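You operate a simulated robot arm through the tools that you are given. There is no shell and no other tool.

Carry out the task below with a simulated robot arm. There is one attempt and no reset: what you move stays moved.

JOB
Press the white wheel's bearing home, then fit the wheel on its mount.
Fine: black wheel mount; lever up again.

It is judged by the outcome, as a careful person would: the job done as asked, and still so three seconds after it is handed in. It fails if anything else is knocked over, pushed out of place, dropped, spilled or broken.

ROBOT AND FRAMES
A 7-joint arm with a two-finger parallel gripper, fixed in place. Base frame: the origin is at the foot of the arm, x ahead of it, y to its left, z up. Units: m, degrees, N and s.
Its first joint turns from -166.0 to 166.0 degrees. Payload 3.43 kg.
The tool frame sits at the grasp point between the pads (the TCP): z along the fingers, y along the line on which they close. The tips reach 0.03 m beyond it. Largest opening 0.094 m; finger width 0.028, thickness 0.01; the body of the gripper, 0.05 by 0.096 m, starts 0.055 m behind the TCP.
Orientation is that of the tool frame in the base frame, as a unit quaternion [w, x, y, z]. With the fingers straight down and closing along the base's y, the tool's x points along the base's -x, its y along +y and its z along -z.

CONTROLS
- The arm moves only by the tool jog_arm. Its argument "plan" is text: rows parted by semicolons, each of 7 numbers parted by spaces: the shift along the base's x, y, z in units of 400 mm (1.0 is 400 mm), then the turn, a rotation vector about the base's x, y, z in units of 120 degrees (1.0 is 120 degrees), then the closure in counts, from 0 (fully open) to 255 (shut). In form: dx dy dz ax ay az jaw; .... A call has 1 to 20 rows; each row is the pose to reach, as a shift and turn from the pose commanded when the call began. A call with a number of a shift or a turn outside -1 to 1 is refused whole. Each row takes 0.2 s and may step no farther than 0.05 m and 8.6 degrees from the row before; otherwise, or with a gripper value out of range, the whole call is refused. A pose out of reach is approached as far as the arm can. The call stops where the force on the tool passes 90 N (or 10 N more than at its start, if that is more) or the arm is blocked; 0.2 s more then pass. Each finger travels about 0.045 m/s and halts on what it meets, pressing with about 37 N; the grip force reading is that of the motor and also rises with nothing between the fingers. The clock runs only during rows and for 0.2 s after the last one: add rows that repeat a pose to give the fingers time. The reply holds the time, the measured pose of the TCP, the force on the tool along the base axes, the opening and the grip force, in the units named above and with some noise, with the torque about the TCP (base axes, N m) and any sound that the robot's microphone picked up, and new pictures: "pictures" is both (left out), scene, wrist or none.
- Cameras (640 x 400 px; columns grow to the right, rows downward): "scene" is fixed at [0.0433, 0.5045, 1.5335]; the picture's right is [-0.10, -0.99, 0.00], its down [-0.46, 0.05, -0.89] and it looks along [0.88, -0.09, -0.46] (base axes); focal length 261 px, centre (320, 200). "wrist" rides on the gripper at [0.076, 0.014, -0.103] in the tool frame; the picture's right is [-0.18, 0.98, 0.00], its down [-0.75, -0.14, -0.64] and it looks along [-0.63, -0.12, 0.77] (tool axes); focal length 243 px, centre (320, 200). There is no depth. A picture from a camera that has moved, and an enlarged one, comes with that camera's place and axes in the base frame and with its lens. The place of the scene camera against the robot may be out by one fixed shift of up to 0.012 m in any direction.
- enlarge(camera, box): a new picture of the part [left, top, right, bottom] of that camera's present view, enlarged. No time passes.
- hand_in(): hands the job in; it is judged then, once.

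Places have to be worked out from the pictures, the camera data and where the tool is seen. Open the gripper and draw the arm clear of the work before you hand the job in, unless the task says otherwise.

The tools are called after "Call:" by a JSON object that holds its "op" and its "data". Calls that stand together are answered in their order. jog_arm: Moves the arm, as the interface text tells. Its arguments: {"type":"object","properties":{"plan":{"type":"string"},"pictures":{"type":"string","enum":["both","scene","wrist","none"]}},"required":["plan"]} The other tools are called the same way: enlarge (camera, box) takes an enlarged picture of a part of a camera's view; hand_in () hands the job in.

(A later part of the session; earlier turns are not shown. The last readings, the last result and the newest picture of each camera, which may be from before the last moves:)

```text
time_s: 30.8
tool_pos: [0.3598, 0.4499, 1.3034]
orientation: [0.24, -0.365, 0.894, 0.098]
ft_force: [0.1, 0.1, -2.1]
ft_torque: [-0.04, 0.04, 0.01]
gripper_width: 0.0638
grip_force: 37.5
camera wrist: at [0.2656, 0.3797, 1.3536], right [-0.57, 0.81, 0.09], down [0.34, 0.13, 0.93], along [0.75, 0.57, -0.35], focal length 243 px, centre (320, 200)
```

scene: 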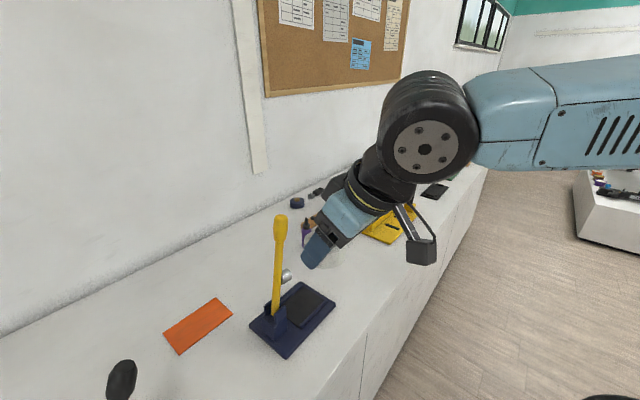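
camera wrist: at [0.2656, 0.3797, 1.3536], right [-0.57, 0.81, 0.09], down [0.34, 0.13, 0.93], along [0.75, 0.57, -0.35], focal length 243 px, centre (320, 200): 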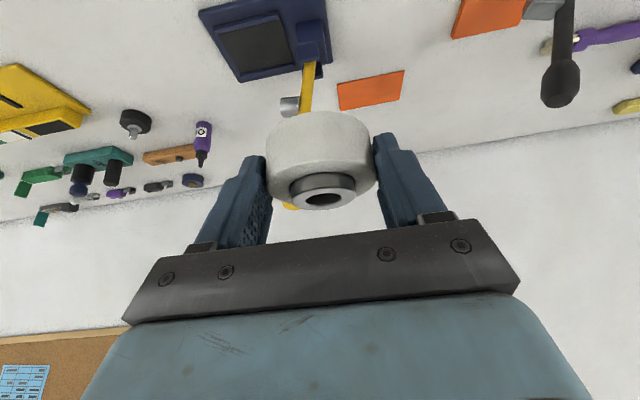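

The wheel is held level. I go to the near side of the press and descend to just above rail height, still short of the pad.

Call:
{"op": "jog_arm", "data": {"plan": "0.08 -0.016 -0.03 0 0 0 255; 0.16 -0.032 -0.06 0 0 0 255; 0.24 -0.048 -0.09 0 0 0 255; 0.323 -0.065 -0.1325 0 0 0 255; 0.323 -0.065 -0.23 0 0 0 255; 0.323 -0.065 -0.33 0 0 0 255; 0.323 -0.065 -0.43 0 0 0 255; 0.323 -0.065 -0.53 0 0 0 255; 0.323 -0.065 -0.63 0 0 0 255; 0.323 -0.065 -0.7 0 0 0 255; 0.323 -0.065 -0.7585 0 0 0 255; 0.323 -0.065 -0.7585 0 0 0 255"}}

Call:
{"op": "enlarge", "data": {"camera": "wrist", "box": [180, 0, 500, 200]}}

Call:
{"op": "enlarge", "data": {"camera": "scene", "box": [220, 200, 380, 360]}}

```text
time_s: 33.4
tool_pos: [0.4896, 0.4217, 0.9964]
orientation: [0.239, -0.365, 0.895, 0.098]
ft_force: [0.3, 0.0, -1.5]
ft_torque: [-0.02, 0.0, -0.03]
gripper_width: 0.0638
grip_force: 37.3
camera wrist: at [0.3961, 0.3503, 1.0468], right [-0.57, 0.81, 0.09], down [0.34, 0.13, 0.93], along [0.75, 0.57, -0.35], focal length 243 px, centre (320, 200)
```

scene: 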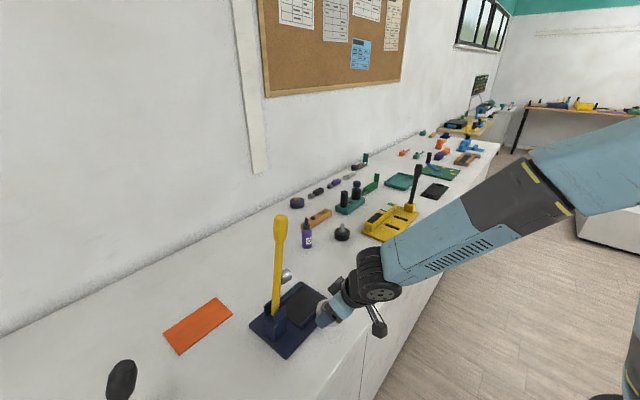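
wrist: 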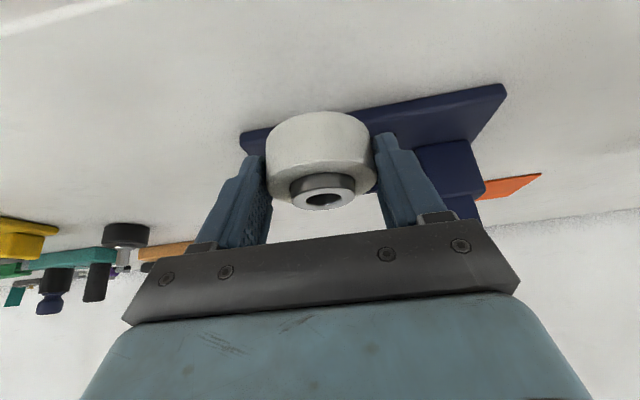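

```text
2.00 times, centred on (340, 100) of wrist
camera zoom: at [0.3961, 0.3503, 1.0468], right [-0.57, 0.81, 0.09], down [0.34, 0.13, 0.93], along [0.75, 0.57, -0.35], focal length 485 px, centre (280, 400)
```

zoom: 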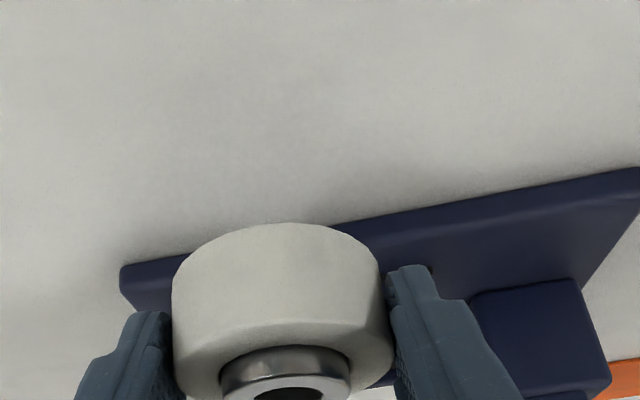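

```text
2.50 times, centred on (300, 280) of scene
camera zoom: at [0.0433, 0.5045, 1.5335], right [-0.1, -0.99, 0.0], down [-0.46, 0.05, -0.89], along [0.88, -0.09, -0.46], focal length 653 px, centre (370, 0)
```

zoom: 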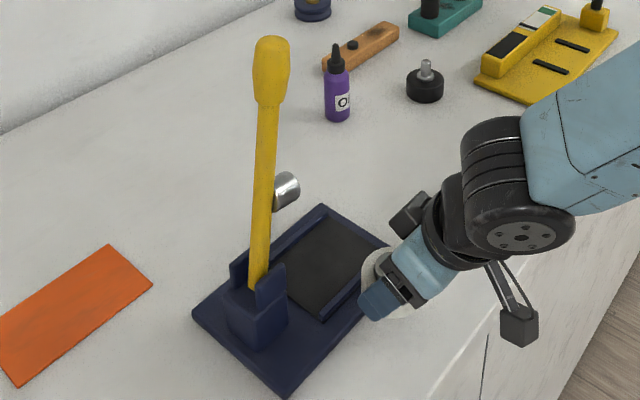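

Before moving in I look closer at the hand, since there is a dark box on the side facing the lever.

Call:
{"op": "enlarge", "data": {"camera": "scene", "box": [300, 230, 400, 350]}}

```text
3.33 times, centred on (350, 290) of scene
camera zoom: at [0.0433, 0.5045, 1.5335], right [-0.1, -0.99, 0.0], down [-0.46, 0.05, -0.89], along [0.88, -0.09, -0.46], focal length 871 px, centre (220, -100)
```

zoom: 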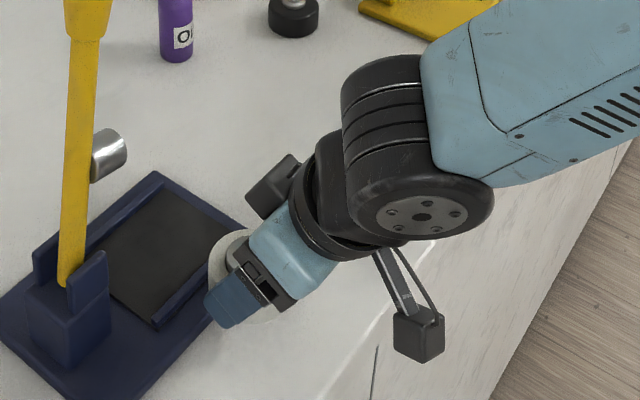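

The box sits on the side away from the lever, and the ram is clear. I slide the wheel in over the pad at this height in small steps.

Call:
{"op": "jog_arm", "data": {"plan": "0.035 0.036 0 0 0 0 255; 0.07 0.072 0 0 0 0 255; 0.105 0.108 0 0 0 0 255; 0.14 0.145 0 0 0 0 255; 0.176 0.181 0 0 0 0 255; 0.176 0.181 0 0 0 0 255"}}

Call:
{"op": "enlarge", "data": {"camera": "wrist", "box": [180, 60, 500, 260]}}

Call:
{"op": "enlarge", "data": {"camera": "scene", "box": [240, 210, 360, 360]}}

```text
time_s: 34.8
tool_pos: [0.5569, 0.4969, 0.9963]
orientation: [0.239, -0.365, 0.894, 0.099]
ft_force: [-0.3, -0.2, -2.5]
ft_torque: [0.0, 0.01, 0.03]
gripper_width: 0.0637
grip_force: 37.0
camera wrist: at [0.4646, 0.4254, 1.0476], right [-0.57, 0.81, 0.09], down [0.34, 0.13, 0.93], along [0.75, 0.57, -0.35], focal length 243 px, centre (320, 200)
```

scene: 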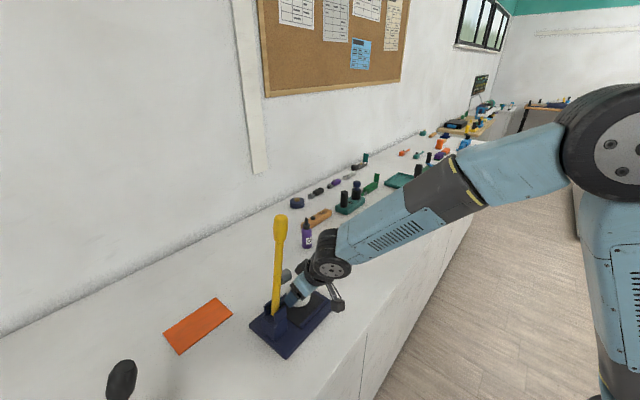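
wrist: 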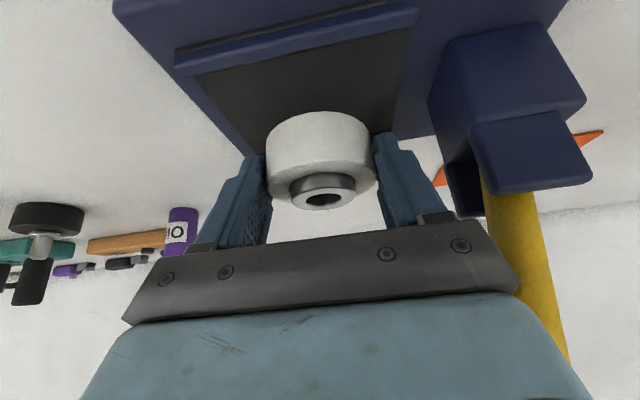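

```text
2.00 times, centred on (340, 160) of wrist
camera zoom: at [0.4646, 0.4254, 1.0476], right [-0.57, 0.81, 0.09], down [0.34, 0.13, 0.93], along [0.75, 0.57, -0.35], focal length 485 px, centre (280, 280)
```

zoom: 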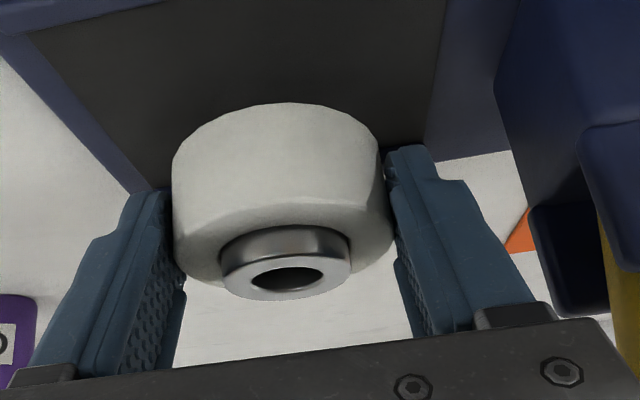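

```text
2.67 times, centred on (300, 285) of scene
camera zoom: at [0.0433, 0.5045, 1.5335], right [-0.1, -0.99, 0.0], down [-0.46, 0.05, -0.89], along [0.88, -0.09, -0.46], focal length 697 px, centre (373, -27)
```

zoom: 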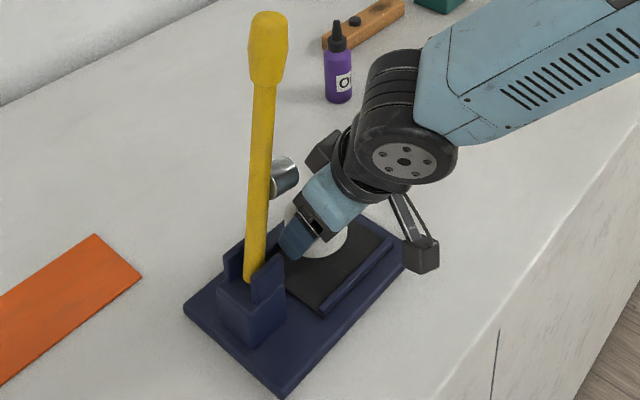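

The wheel is at the pad centre (X error ≈1 mm). I lower it about 28 mm toward the pad and read the force.

Call:
{"op": "jog_arm", "data": {"plan": "0 0 -0.03 0 0 0 255; 0 0 -0.05 0 0 0 255; 0 0 -0.06 0 0 0 255; 0 0 -0.07 0 0 0 255; 0 0 -0.07 0 0 0 255", "pictures": "wrist"}}

```text
time_s: 36.0
tool_pos: [0.5585, 0.4961, 0.9704]
orientation: [0.242, -0.364, 0.894, 0.099]
ft_force: [2.0, -6.1, 36.9]
ft_torque: [-0.99, -0.74, -0.35]
gripper_width: 0.0638
grip_force: 36.9
camera wrist: at [0.4643, 0.4243, 1.0214], right [-0.57, 0.81, 0.09], down [0.33, 0.13, 0.93], along [0.75, 0.57, -0.34], focal length 243 px, centre (320, 200)
```

wrist: 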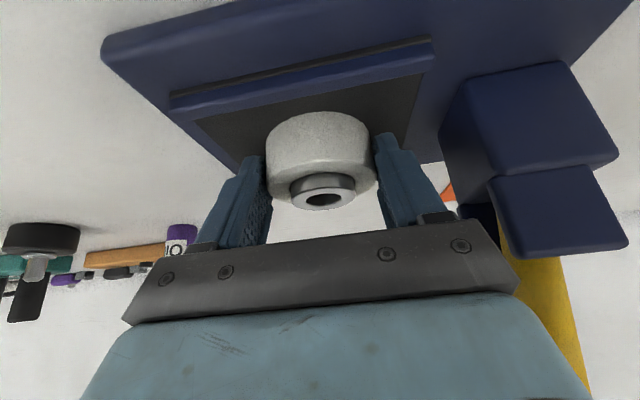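

Contact with the pad at TCP z≈0.971 (37 N). I ease up 2 mm to relieve the force, then open.

Call:
{"op": "jog_arm", "data": {"plan": "0 0 0.003 0 0 0 255; 0 0 0.006 0 0 0 255; 0 0 0.006 0 0 0 255", "pictures": "none"}}

```text
time_s: 36.8
tool_pos: [0.5582, 0.4969, 0.9723]
orientation: [0.24, -0.365, 0.894, 0.099]
ft_force: [10.0, 2.3, 24.1]
ft_torque: [-0.26, -0.78, 0.14]
gripper_width: 0.0637
grip_force: 37.2
```

Still 24 N of contact, so I ease up a bit more before opening.

Call:
{"op": "jog_arm", "data": {"plan": "0 0 0.003 0 0 0 255; 0 0 0.005 0 0 0 255; 0 0 0.005 0 0 0 255", "pictures": "none"}}

```text
time_s: 37.6
tool_pos: [0.5589, 0.4955, 0.9724]
orientation: [0.238, -0.364, 0.895, 0.097]
ft_force: [2.1, -0.1, 1.2]
ft_torque: [0.04, -0.18, -0.06]
gripper_width: 0.0636
grip_force: 37.2
```

Force is near zero with the wheel resting on the pad. I open the fingers.

Call:
{"op": "jog_arm", "data": {"plan": "0 0 0 0 0 0 0; 0 0 0 0 0 0 0; 0 0 0 0 0 0 0; 0 0 0 0 0 0 0"}}

Call:
{"op": "enlarge", "data": {"camera": "wrist", "box": [180, 20, 500, 240]}}

```text
time_s: 38.6
tool_pos: [0.5588, 0.4966, 0.9718]
orientation: [0.239, -0.364, 0.895, 0.098]
ft_force: [0.7, -0.6, 0.0]
ft_torque: [-0.04, 0.0, -0.03]
gripper_width: 0.094
grip_force: 0.1
camera wrist: at [0.4648, 0.4249, 1.0235], right [-0.57, 0.81, 0.09], down [0.34, 0.13, 0.93], along [0.75, 0.57, -0.35], focal length 243 px, centre (320, 200)
```

scene: 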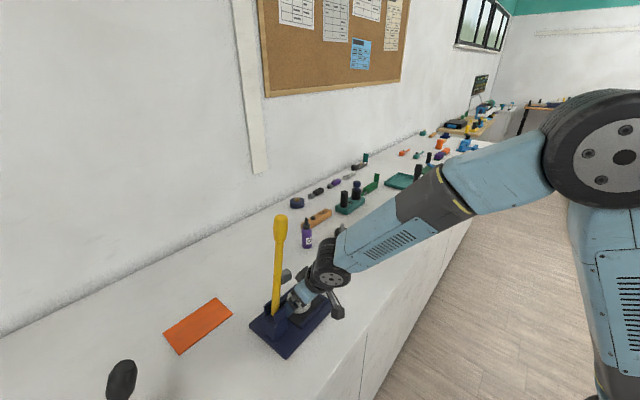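
wrist: 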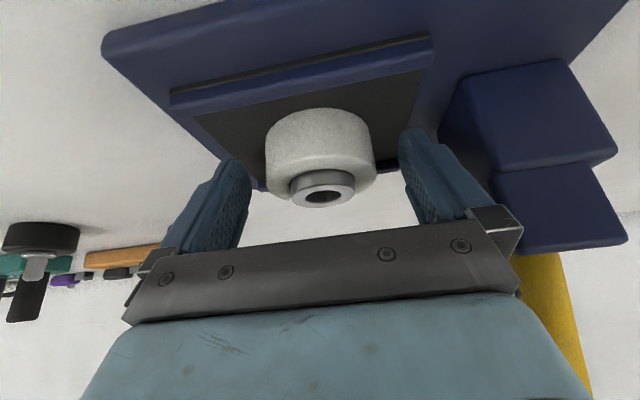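

```text
1.82 times, centred on (340, 130) of wrist
camera zoom: at [0.4648, 0.4249, 1.0235], right [-0.57, 0.81, 0.09], down [0.34, 0.13, 0.93], along [0.75, 0.57, -0.35], focal length 441 px, centre (284, 327)
```

zoom: 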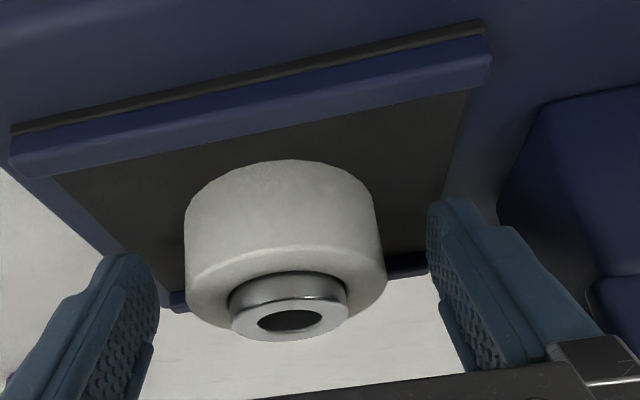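

The wheel stands centred on the pad. I back out along the tool axis, then inward, level the tool and raise it for the lever.

Call:
{"op": "jog_arm", "data": {"plan": "-0.0268 -0.0263 0.065 0 0 0 0; -0.0536 -0.0526 0.13 0 0 0 0; -0.0804 -0.0789 0.195 0 0 0 0; -0.14 -0.137 0.195 0 0 0 0; -0.2 -0.195 0.195 0 0 0 0; -0.2592 -0.2539 0.195 0 0 0 0; -0.2592 -0.2539 0.305 -0.035 0.0357 0 0; -0.2592 -0.2539 0.415 -0.07 0.0715 0 0; -0.2592 -0.2539 0.525 -0.105 0.1072 0 0; -0.2592 -0.2539 0.635 -0.14 0.143 0 0; -0.2592 -0.2539 0.745 -0.175 0.1787 0 0; -0.2592 -0.2539 0.855 -0.175 0.1787 0 128; -0.2592 -0.2539 0.97 -0.175 0.1787 0 255; -0.2592 -0.2539 0.97 -0.175 0.1787 0 255"}}

Call:
{"op": "enlarge", "data": {"camera": "wrist", "box": [200, 40, 440, 220]}}

Call:
{"op": "enlarge", "data": {"camera": "scene", "box": [220, 200, 380, 370]}}

```text
time_s: 41.6
tool_pos: [0.4541, 0.3962, 1.3636]
orientation: [-0.001, -0.377, 0.926, -0.001]
ft_force: [-1.1, -0.5, 0.1]
ft_torque: [0.01, -0.01, -0.02]
gripper_width: 0.0243
grip_force: 0.0
camera wrist: at [0.3898, 0.3541, 1.4661], right [-0.56, 0.83, 0.0], down [0.64, 0.43, 0.64], along [0.53, 0.36, -0.77], focal length 243 px, centre (320, 200)
```

scene: 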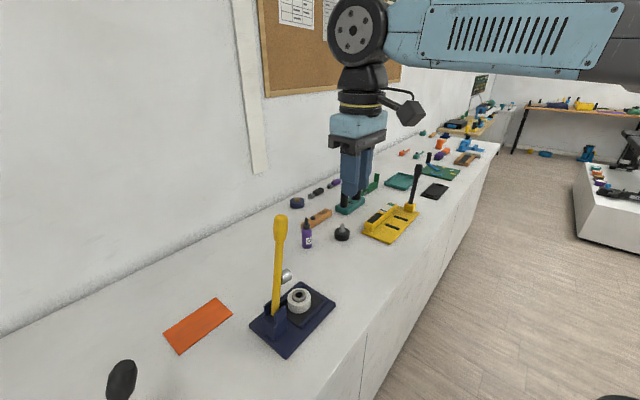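
wrist: 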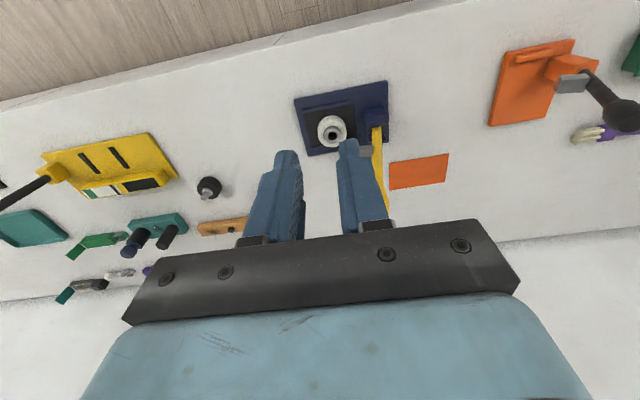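

```text
2.22 times, centred on (320, 130) of wrist
camera zoom: at [0.3898, 0.3541, 1.4661], right [-0.56, 0.83, 0.0], down [0.64, 0.43, 0.64], along [0.53, 0.36, -0.77], focal length 539 px, centre (320, 356)
```

zoom: 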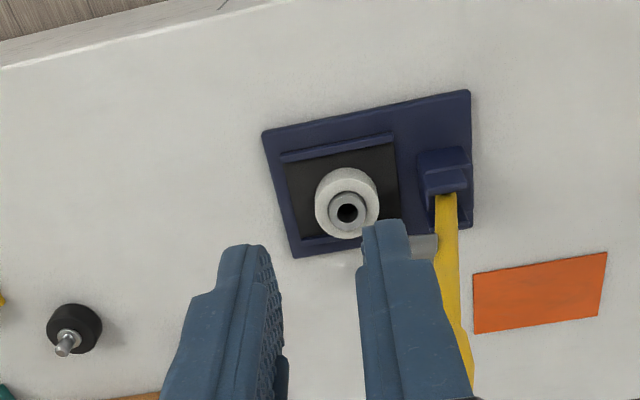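

```text
2.35 times, centred on (300, 285) of scene
camera zoom: at [0.0433, 0.5045, 1.5335], right [-0.1, -0.99, 0.0], down [-0.46, 0.05, -0.89], along [0.88, -0.09, -0.46], focal length 615 px, centre (367, 0)
```

zoom: 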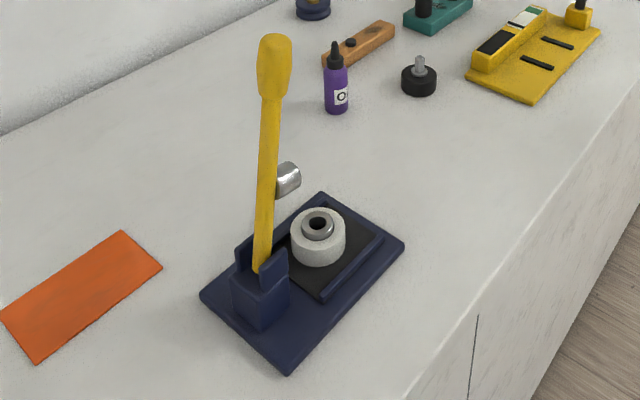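

The wheel is well seated between the rails. I now move the closed fingers to behind the lever knob (X≈0.09 in press axes) and down to knob height.

Call:
{"op": "jog_arm", "data": {"plan": "0.0114 0.0963 0 0 0 0 255; 0.0228 0.1926 0 0 0 0 255; 0.0342 0.2889 0 0 0 0 255; 0.0456 0.3852 0 0 0 0 255; 0.057 0.4815 0 0 0 0 255; 0.057 0.4815 -0.08 0 0 0 255; 0.057 0.4815 -0.16 0 0 0 255; 0.057 0.4815 -0.24 0 0 0 255; 0.057 0.4815 -0.309 0 0 0 255; 0.057 0.4815 -0.309 0 0 0 255"}}

Call:
{"op": "enlarge", "data": {"camera": "scene", "box": [200, 100, 360, 340]}}

```text
time_s: 43.8
tool_pos: [0.4786, 0.5894, 1.2369]
orientation: [0.0, -0.377, 0.926, 0.0]
ft_force: [-0.1, 0.5, -0.7]
ft_torque: [0.01, 0.0, -0.01]
gripper_width: 0.0
grip_force: 32.7
camera wrist: at [0.4137, 0.5455, 1.3402], right [-0.55, 0.83, 0.0], down [0.64, 0.43, 0.64], along [0.53, 0.36, -0.77], focal length 243 px, centre (320, 200)
```

scene: 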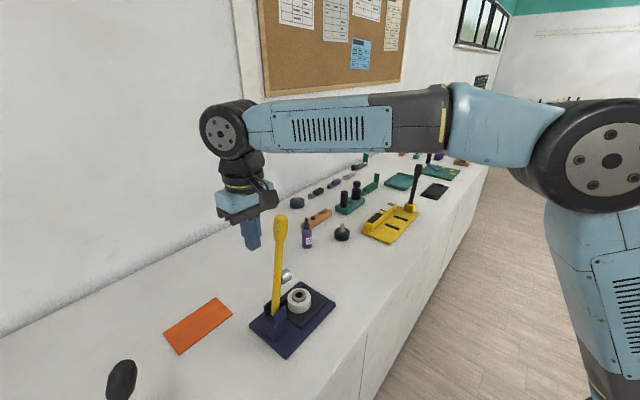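
wrist: 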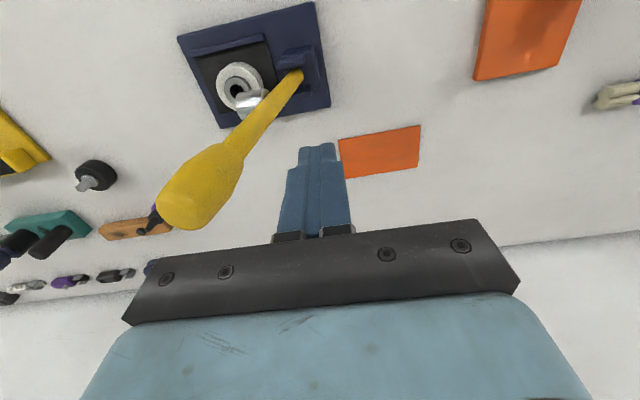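

```text
1.67 times, centred on (280, 220) of scene
camera zoom: at [0.0433, 0.5045, 1.5335], right [-0.1, -0.99, 0.0], down [-0.46, 0.05, -0.89], along [0.88, -0.09, -0.46], focal length 436 px, centre (387, 167)
```

zoom: 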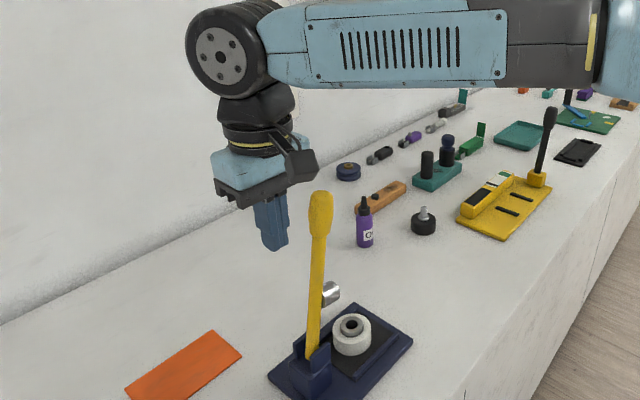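

The knob agrees with my estimate (X≈0.02, H≈0.158), and the closed fingers are directly behind it. I push the lever's first 20° along its arc and watch the force.

Call:
{"op": "jog_arm", "data": {"plan": "0.0338 -0.0345 0.004 0 0 0 255; 0.0618 -0.063 0.0075 0 0 0 255; 0.0962 -0.0982 0.004 0 0 0 255; 0.1288 -0.1315 -0.0025 0 0 0 255; 0.1615 -0.1648 -0.014 0 0 0 255; 0.194 -0.1981 -0.0275 0 0 0 255"}}

Call:
{"op": "enlarge", "data": {"camera": "scene", "box": [200, 140, 400, 360]}}

```text
time_s: 45.2
tool_pos: [0.5564, 0.5077, 1.2248]
orientation: [-0.001, -0.377, 0.926, -0.001]
ft_force: [0.6, 1.2, -0.3]
ft_torque: [-0.04, 0.0, -0.01]
gripper_width: 0.0001
grip_force: 33.1
camera wrist: at [0.4913, 0.4651, 1.3282], right [-0.55, 0.83, 0.0], down [0.64, 0.43, 0.64], along [0.53, 0.36, -0.77], focal length 243 px, centre (320, 200)
```

scene: 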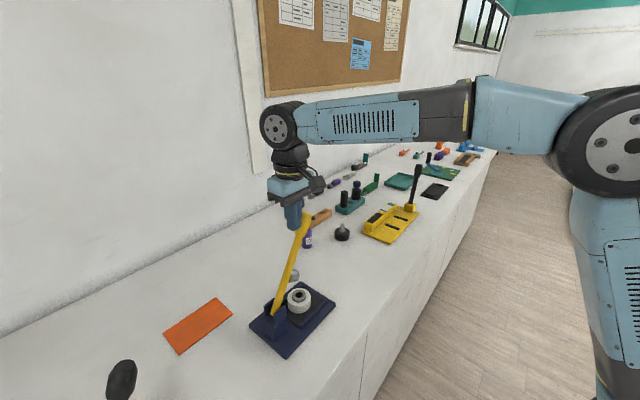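
wrist: 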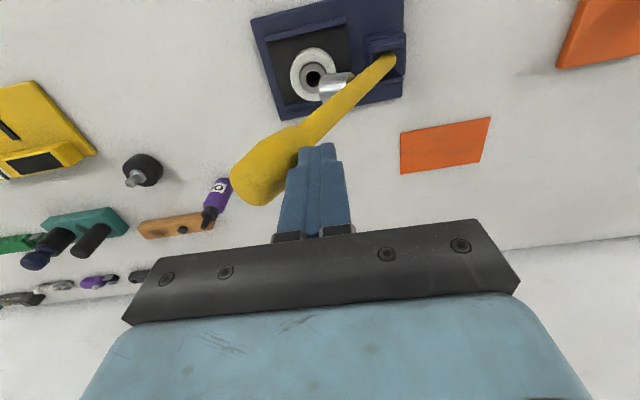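

```text
1.82 times, centred on (300, 250) of scene
camera zoom: at [0.0433, 0.5045, 1.5335], right [-0.1, -0.99, 0.0], down [-0.46, 0.05, -0.89], along [0.88, -0.09, -0.46], focal length 475 px, centre (356, 109)
```

zoom: 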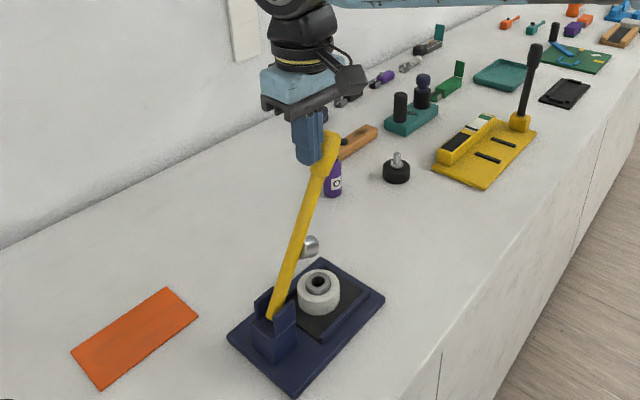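

The lever follows freely with almost no force. I continue along the arc to about 20° above horizontal.

Call:
{"op": "jog_arm", "data": {"plan": "0.03 -0.031 -0.02 0 0 0 255; 0.0611 -0.0623 -0.041 0 0 0 255; 0.0894 -0.0913 -0.0675 0 0 0 255; 0.1162 -0.1186 -0.0975 0 0 0 255; 0.141 -0.144 -0.13 0 0 0 255; 0.1636 -0.167 -0.166 0 0 0 255; 0.184 -0.1879 -0.205 0 0 0 255; 0.2019 -0.2061 -0.2455 0 0 0 255"}}

Call:
{"op": "enlarge", "data": {"camera": "scene", "box": [220, 200, 400, 350]}}

Call:
{"op": "enlarge", "data": {"camera": "wrist", "box": [240, 0, 480, 200]}}

```text
time_s: 47.0
tool_pos: [0.6366, 0.4261, 1.127]
orientation: [-0.001, -0.378, 0.926, 0.0]
ft_force: [-0.6, -0.4, 0.6]
ft_torque: [0.0, 0.0, -0.01]
gripper_width: 0.0
grip_force: 33.3
camera wrist: at [0.5723, 0.3835, 1.2303], right [-0.56, 0.83, 0.0], down [0.64, 0.43, 0.64], along [0.53, 0.36, -0.77], focal length 243 px, centre (320, 200)
```

scene: 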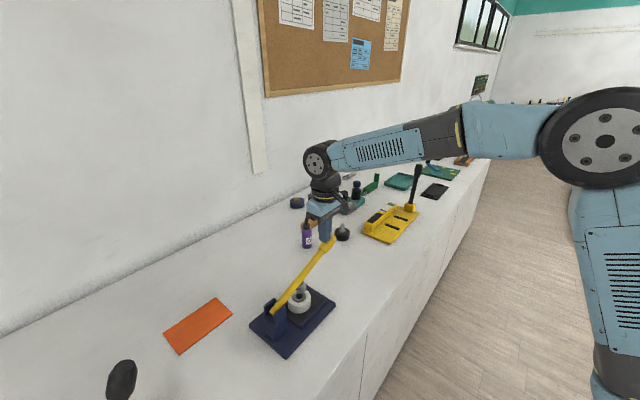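
wrist: 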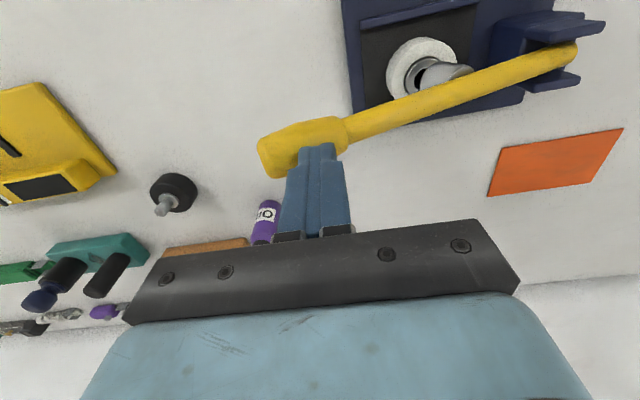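

```text
2.67 times, centred on (310, 275) of scene
camera zoom: at [0.0433, 0.5045, 1.5335], right [-0.1, -0.99, 0.0], down [-0.46, 0.05, -0.89], along [0.88, -0.09, -0.46], focal length 697 px, centre (347, 0)
```

zoom: 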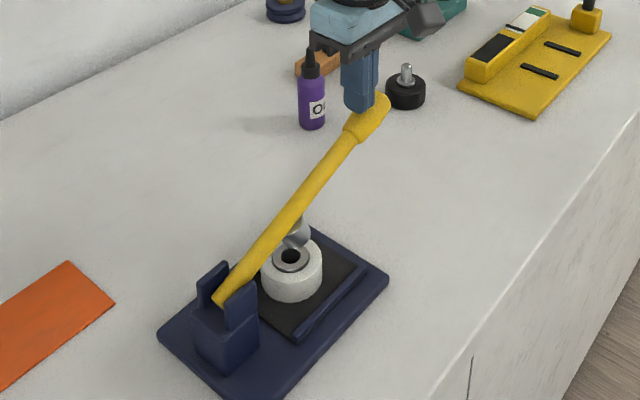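

```text
2.00 times, centred on (360, 100) of wrist
camera zoom: at [0.5723, 0.3835, 1.2303], right [-0.56, 0.83, 0.0], down [0.64, 0.43, 0.64], along [0.53, 0.36, -0.77], focal length 485 px, centre (240, 400)
```

zoom: 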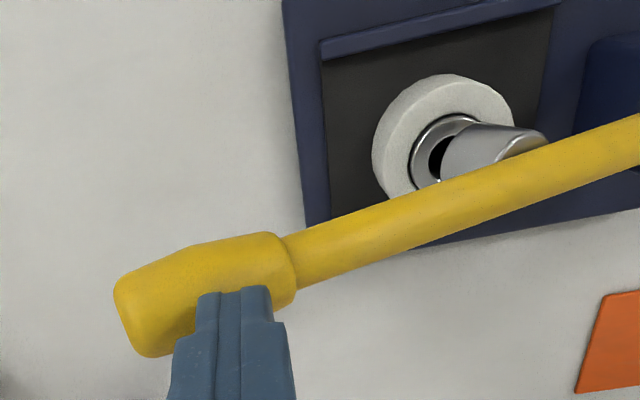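

The ram is coming down onto the bearing. I continue the stroke toward horizontal in small steps; the force stop will tell when it presses.

Call:
{"op": "jog_arm", "data": {"plan": "0.0156 -0.0159 -0.0433 0 0 0 255; 0.022 -0.0225 -0.066 0 0 0 255; 0.0283 -0.0289 -0.088 0 0 0 255; 0.0335 -0.0342 -0.111 0 0 0 255; 0.0383 -0.0391 -0.134 0 0 0 255; 0.042 -0.043 -0.158 0 0 0 255; 0.0453 -0.0463 -0.1815 0 0 0 255; 0.0453 -0.0463 -0.1815 0 0 0 255"}}

Call:
{"op": "enlarge", "data": {"camera": "scene", "box": [240, 210, 400, 350]}}

Call:
{"op": "enlarge", "data": {"camera": "wrist", "box": [240, 0, 480, 200]}}

```text
time_s: 48.8
tool_pos: [0.6551, 0.4067, 1.055]
orientation: [0.0, -0.377, 0.926, 0.0]
ft_force: [-0.7, 0.0, 0.1]
ft_torque: [-0.01, -0.01, 0.02]
gripper_width: 0.0
grip_force: 33.4
camera wrist: at [0.5906, 0.3642, 1.1578], right [-0.56, 0.83, 0.0], down [0.64, 0.43, 0.64], along [0.53, 0.36, -0.77], focal length 243 px, centre (320, 200)
```

scene: 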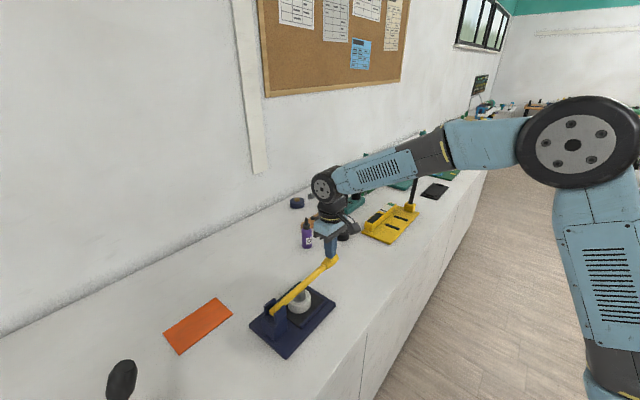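
wrist: 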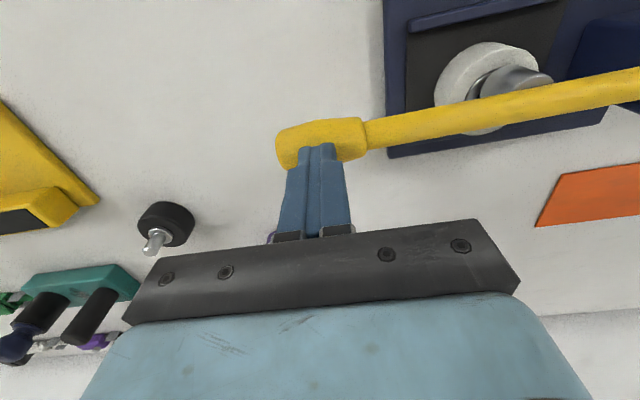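

```text
2.86 times, centred on (320, 280) of scene
camera zoom: at [0.0433, 0.5045, 1.5335], right [-0.1, -0.99, 0.0], down [-0.46, 0.05, -0.89], along [0.88, -0.09, -0.46], focal length 747 px, centre (320, -29)
```

zoom: 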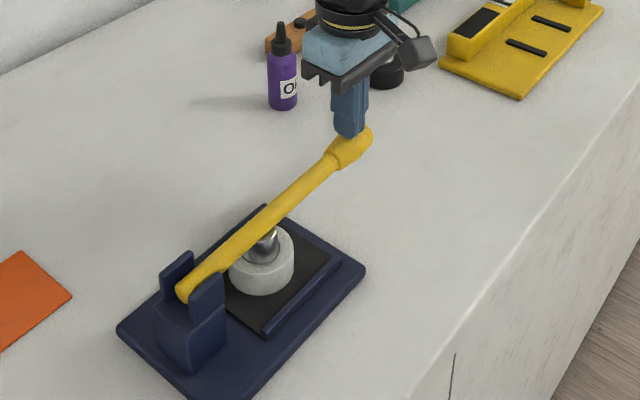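

```text
2.00 times, centred on (360, 100) of wrist
camera zoom: at [0.5906, 0.3642, 1.1578], right [-0.56, 0.83, 0.0], down [0.64, 0.43, 0.64], along [0.53, 0.36, -0.77], focal length 485 px, centre (240, 400)
```

zoom: 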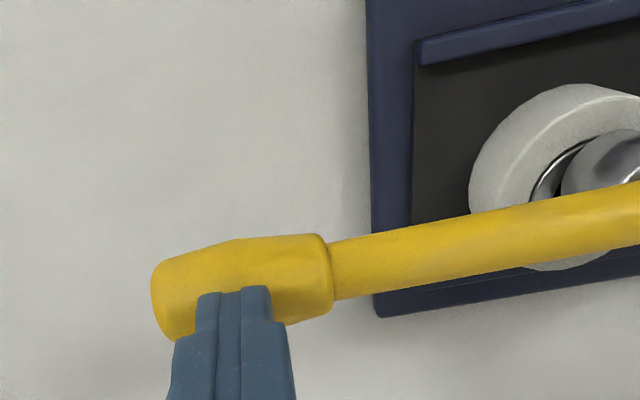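

Still no force, so the ram hasn't met the bearing yet. I press further down in 5 mm steps.

Call:
{"op": "jog_arm", "data": {"plan": "0.001 -0.001 -0.0125 0 0 0 255; 0.002 -0.002 -0.025 0 0 0 255; 0.003 -0.003 -0.0375 0 0 0 255; 0.004 -0.004 -0.05 0 0 0 255; 0.005 -0.005 -0.0625 0 0 0 255; 0.005 -0.005 -0.075 0 0 0 255; 0.005 -0.005 -0.0875 0 0 0 255"}}

Call:
{"op": "enlarge", "data": {"camera": "scene", "box": [240, 210, 400, 350]}}

```text
time_s: 49.8
tool_pos: [0.6556, 0.408, 1.0484]
orientation: [0.009, -0.377, 0.926, 0.003]
ft_force: [-13.1, -10.2, 39.0]
ft_torque: [-0.28, 0.48, 0.08]
gripper_width: 0.0
grip_force: 32.6
stopped in row 5: the force on the tool passed its limit at 97 N (the readings are from after the stop); the commanded pose is now the measured one
camera wrist: at [0.5902, 0.3632, 1.1494], right [-0.56, 0.83, 0.0], down [0.63, 0.42, 0.66], along [0.55, 0.37, -0.75], focal length 243 px, centre (320, 200)
```

scene: 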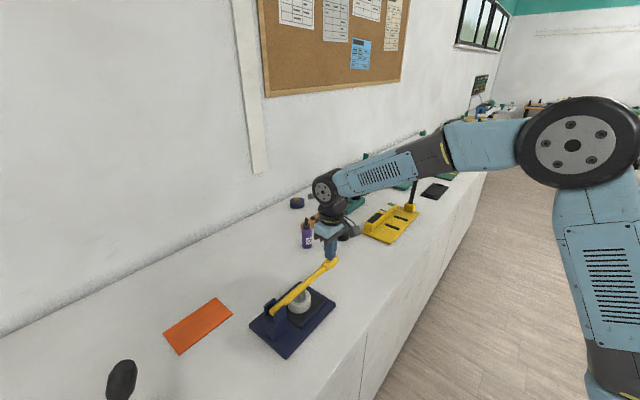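
wrist: 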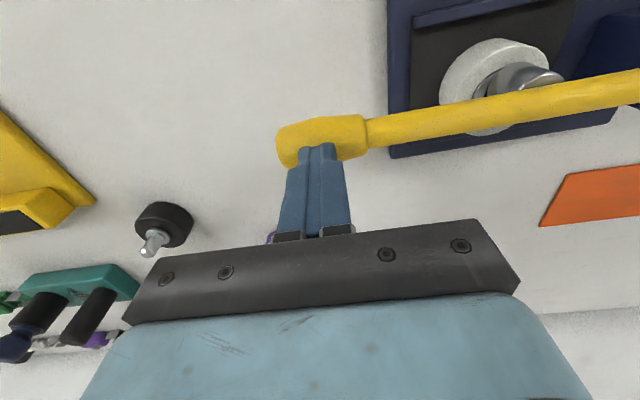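

```text
2.86 times, centred on (320, 280) of scene
camera zoom: at [0.0433, 0.5045, 1.5335], right [-0.1, -0.99, 0.0], down [-0.46, 0.05, -0.89], along [0.88, -0.09, -0.46], focal length 747 px, centre (320, -29)
```

zoom: 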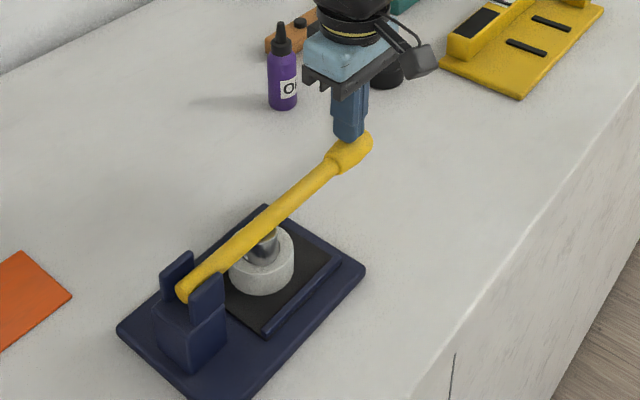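

The press met firm resistance (97 N peak). I zoom in to see how the ram sits on the bearing and how proud it still is.

Call:
{"op": "enlarge", "data": {"camera": "scene", "box": [280, 270, 330, 325]}}

Call:
{"op": "enlarge", "data": {"camera": "wrist", "box": [420, 20, 600, 150]}}

```text
7.27 times, centred on (305, 298) of scene
camera zoom: at [0.0433, 0.5045, 1.5335], right [-0.1, -0.99, 0.0], down [-0.46, 0.05, -0.89], along [0.88, -0.09, -0.46], focal length 1901 px, centre (429, -509)
```

zoom: 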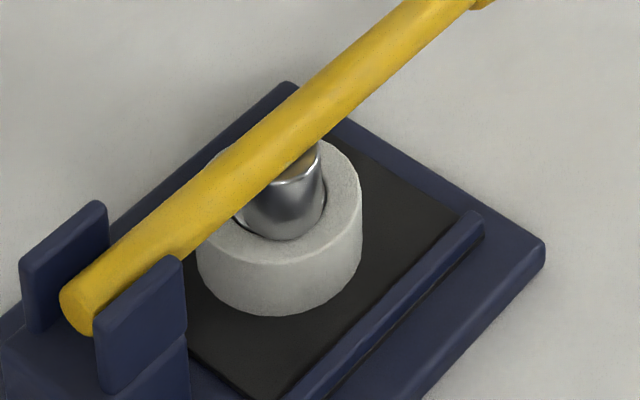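

```text
3.08 times, centred on (510, 85) of wrist
camera zoom: at [0.5902, 0.3632, 1.1494], right [-0.56, 0.83, 0.0], down [0.63, 0.42, 0.66], along [0.55, 0.37, -0.75], focal length 746 px, centre (-265, 554)
```

zoom: 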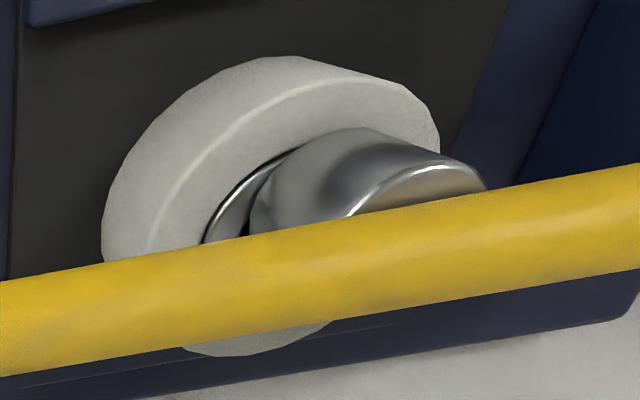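

The bearing looks close to flush under the ram. I press once more to see whether it yields any further.

Call:
{"op": "jog_arm", "data": {"plan": "0 0 -0.005 0 0 0 255; 0 0 -0.01 0 0 0 255; 0 0 -0.015 0 0 0 255; 0 0 -0.02 0 0 0 255; 0 0 -0.025 0 0 0 255; 0 0 -0.03 0 0 0 255; 0 0 -0.035 0 0 0 255; 0 0 -0.04 0 0 0 255", "pictures": "none"}}

Call:
{"op": "enlarge", "data": {"camera": "scene", "box": [280, 270, 330, 325]}}

```text
time_s: 50.6
tool_pos: [0.6565, 0.4074, 1.0491]
orientation: [0.012, -0.377, 0.926, 0.004]
ft_force: [-13.4, -10.3, 39.9]
ft_torque: [-0.39, 0.55, 0.08]
gripper_width: 0.0
grip_force: 32.6
stopped in row 4: the force on the tool passed its limit at 92 N (the readings are from after the stop); the commanded pose is now the measured one
```

```text
7.27 times, centred on (305, 298) of scene
camera zoom: at [0.0433, 0.5045, 1.5335], right [-0.1, -0.99, 0.0], down [-0.46, 0.05, -0.89], along [0.88, -0.09, -0.46], focal length 1901 px, centre (429, -509)
```

zoom: 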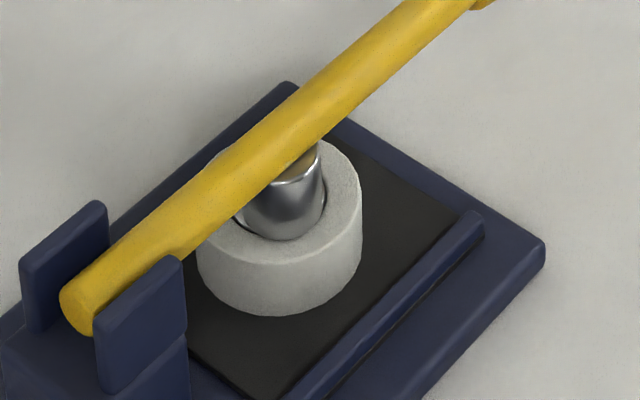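

No further give: the stop position is identical, so the bearing seems home. I lift the fingers off, open and yaw -90° so I can grip the knob across its width, and look at the result.

Call:
{"op": "jog_arm", "data": {"plan": "0 0 0.03 0 0 0 255; 0 0 0.1 0 0 0 255; 0 0 0.2 0 0 0 128; 0 0 0.25 0 0 -0.07 0; 0 0 0.25 0 0 -0.14 0; 0 0 0.25 0 0 -0.21 0; 0 0 0.25 0 0 -0.28 0; 0 0 0.25 0 0 -0.35 0; 0 0 0.25 0 0 -0.42 0; 0 0 0.25 0 0 -0.49 0; 0 0 0.25 0 0 -0.56 0; 0 0 0.25 0 0 -0.63 0; 0 0 0.25 0 0 -0.7 0; 0 0 0.25 0 0 -0.75 0; 0 0 0.25 0 0 -0.75 0"}}

Call:
{"op": "enlarge", "data": {"camera": "scene", "box": [260, 240, 360, 340]}}

```text
time_s: 53.8
tool_pos: [0.6597, 0.4073, 1.144]
orientation: [0.009, 0.389, 0.921, -0.005]
ft_force: [-0.3, 0.2, -0.3]
ft_torque: [0.03, 0.03, -0.02]
gripper_width: 0.0942
grip_force: 0.0
camera wrist: at [0.6154, 0.4748, 1.245], right [0.83, 0.55, 0.0], down [0.42, -0.63, 0.66], along [0.36, -0.55, -0.75], focal length 243 px, centre (320, 200)
```

scene: 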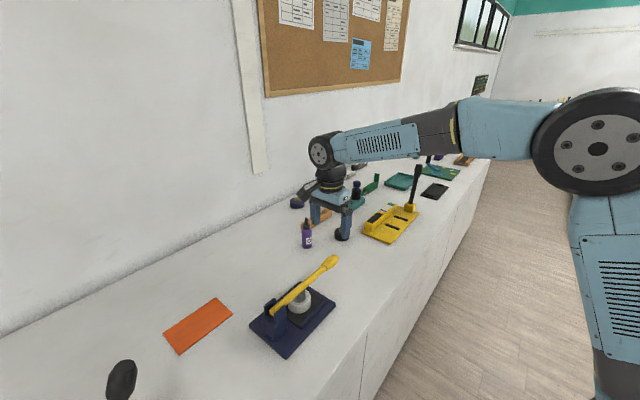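
wrist: 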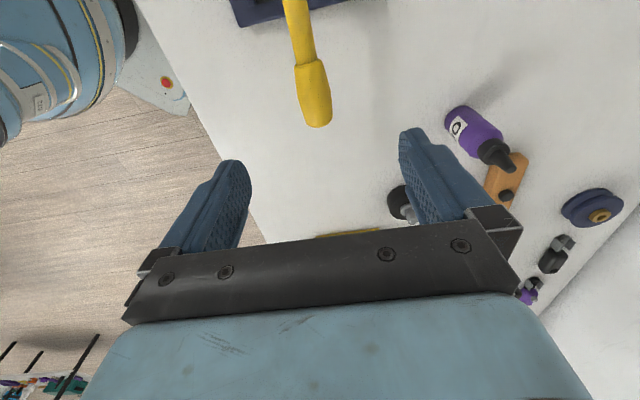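

```text
4.00 times, centred on (310, 290) of scene
camera zoom: at [0.0433, 0.5045, 1.5335], right [-0.1, -0.99, 0.0], down [-0.46, 0.05, -0.89], along [0.88, -0.09, -0.46], focal length 1045 px, centre (360, -160)
```

zoom: 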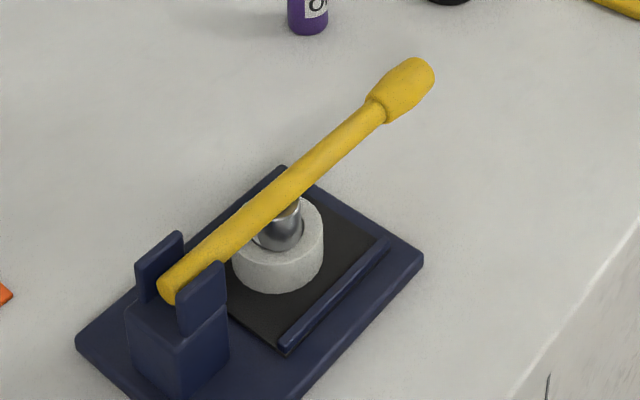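

The lever stays down by itself. The knob centre is near (0.653, 0.4045, 0.996); I lower the open fingers around it and grip.

Call:
{"op": "jog_arm", "data": {"plan": "-0.016 -0.007 0 0 0 0 0; -0.016 -0.007 -0.09 0 0 0 0; -0.016 -0.007 -0.18 0 0 0 0; -0.016 -0.007 -0.27 0 0 0 0; -0.016 -0.007 -0.35 0 0 0 0; -0.016 -0.007 -0.35 0 0 0 0; -0.016 -0.007 -0.35 0 0 0 255; -0.016 -0.007 -0.35 0 0 0 255; -0.016 -0.007 -0.35 0 0 0 255; -0.016 -0.007 -0.35 0 0 0 255; -0.016 -0.007 -0.35 0 0 0 255"}}

```text
time_s: 56.2
tool_pos: [0.6544, 0.4067, 1.0053]
orientation: [0.008, 0.388, 0.922, -0.006]
ft_force: [2.4, 1.9, -0.8]
ft_torque: [-0.01, -0.04, -0.05]
gripper_width: 0.0362
grip_force: 44.2
camera wrist: at [0.6102, 0.4724, 1.1064], right [0.83, 0.55, 0.0], down [0.42, -0.63, 0.66], along [0.37, -0.55, -0.75], focal length 243 px, centre (320, 200)
```

scene: 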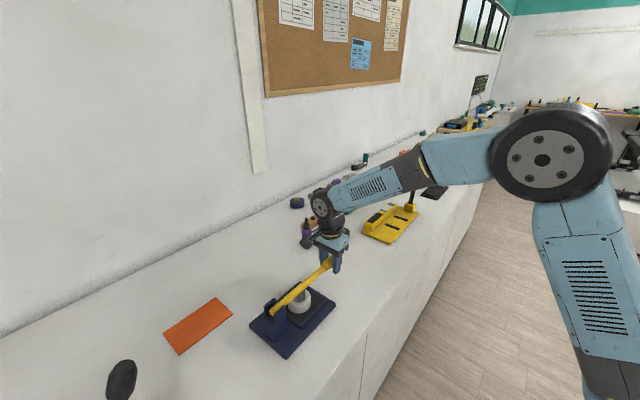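
wrist: 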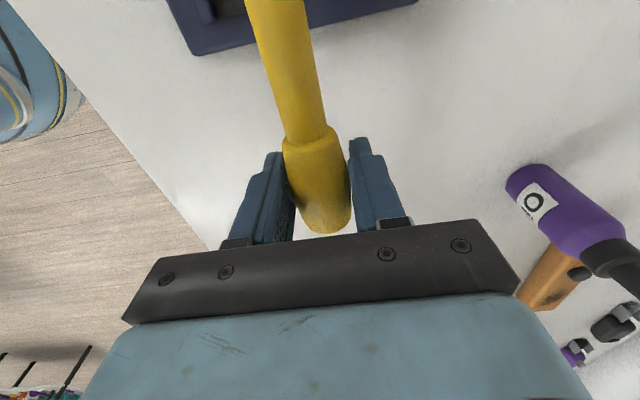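

The knob is gripped (36 mm). I swing the lever up along its arc, first to about 38°.

Call:
{"op": "jog_arm", "data": {"plan": "-0.0012 0.0013 0.0345 0 0 0 255; -0.0056 0.0057 0.082 0 0 0 255; -0.0166 0.017 0.1473 0 0 0 255; -0.0331 0.0338 0.2103 0 0 0 255; -0.0548 0.0559 0.2698 0 0 0 255; -0.0814 0.0831 0.325 0 0 0 255"}}

Call:
{"op": "enlarge", "data": {"camera": "scene", "box": [260, 220, 360, 340]}}

```text
time_s: 57.6
tool_pos: [0.6222, 0.4369, 1.1338]
orientation: [0.011, 0.389, 0.921, -0.005]
ft_force: [33.3, 2.9, 11.8]
ft_torque: [-0.34, -0.68, 0.29]
gripper_width: 0.0323
grip_force: 44.5
camera wrist: at [0.5782, 0.5045, 1.236], right [0.83, 0.55, 0.0], down [0.42, -0.63, 0.66], along [0.37, -0.55, -0.75], focal length 243 px, centre (320, 200)
```

scene: 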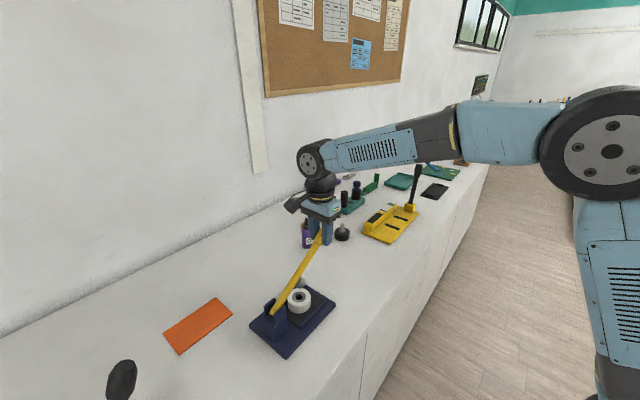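
wrist: 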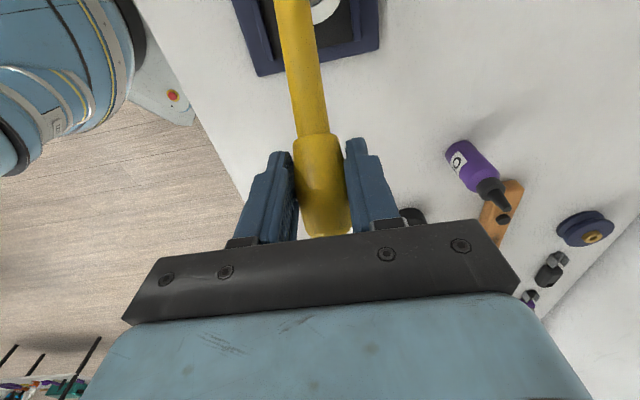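

```text
3.33 times, centred on (310, 280) of scene
camera zoom: at [0.0433, 0.5045, 1.5335], right [-0.1, -0.99, 0.0], down [-0.46, 0.05, -0.89], along [0.88, -0.09, -0.46], focal length 871 px, centre (353, -67)
```

zoom: 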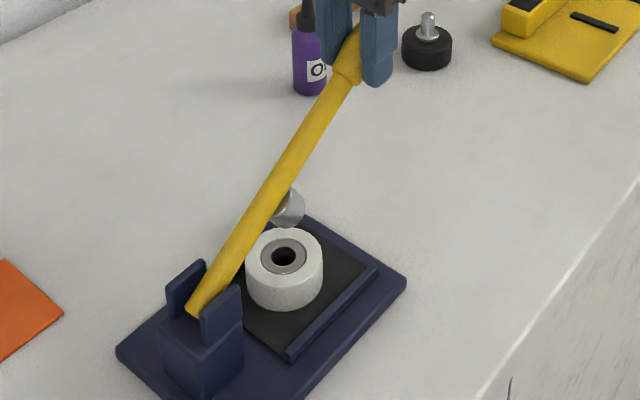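

The bearing is now flush in the wheel — pressed home. A small radial force shows my arc is slightly tight, so I continue raising the lever with a slightly larger radius.

Call:
{"op": "jog_arm", "data": {"plan": "-0.012 0.0165 0.028 0 0 0 255; -0.0259 0.0325 0.0538 0 0 0 255; -0.0614 0.0687 0.099 0 0 0 255; -0.1002 0.1084 0.1378 0 0 0 255; -0.142 0.1511 0.1698 0 0 0 255; -0.1865 0.1964 0.1943 0 0 0 255; -0.2194 0.23 0.207 0 0 0 255; -0.2194 0.23 0.207 0 0 0 255"}}

Call:
{"op": "enlarge", "data": {"camera": "scene", "box": [230, 180, 370, 350]}}

```text
time_s: 59.4
tool_pos: [0.5315, 0.5308, 1.2187]
orientation: [0.009, 0.388, 0.922, -0.007]
ft_force: [-14.2, -20.1, 1.6]
ft_torque: [-1.06, 0.02, -0.32]
gripper_width: 0.0315
grip_force: 45.0
camera wrist: at [0.4865, 0.5971, 1.3198], right [0.83, 0.56, 0.0], down [0.42, -0.63, 0.66], along [0.36, -0.55, -0.75], focal length 243 px, centre (320, 200)
```

scene: 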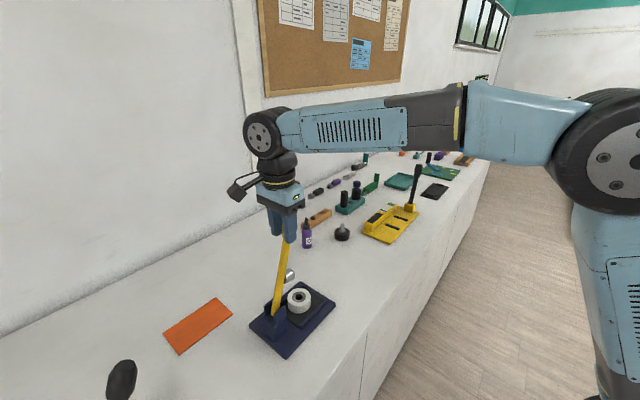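
wrist: 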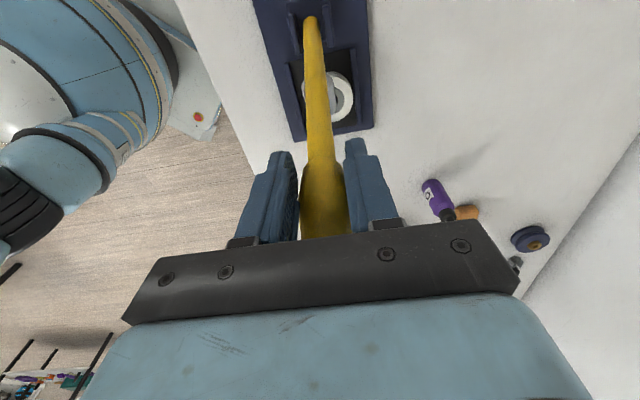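

```text
2.35 times, centred on (300, 265) of scene
camera zoom: at [0.0433, 0.5045, 1.5335], right [-0.1, -0.99, 0.0], down [-0.46, 0.05, -0.89], along [0.88, -0.09, -0.46], focal length 615 px, centre (367, 47)
```

zoom: 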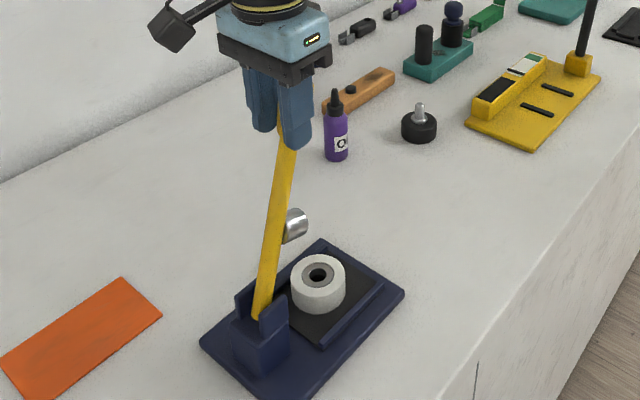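

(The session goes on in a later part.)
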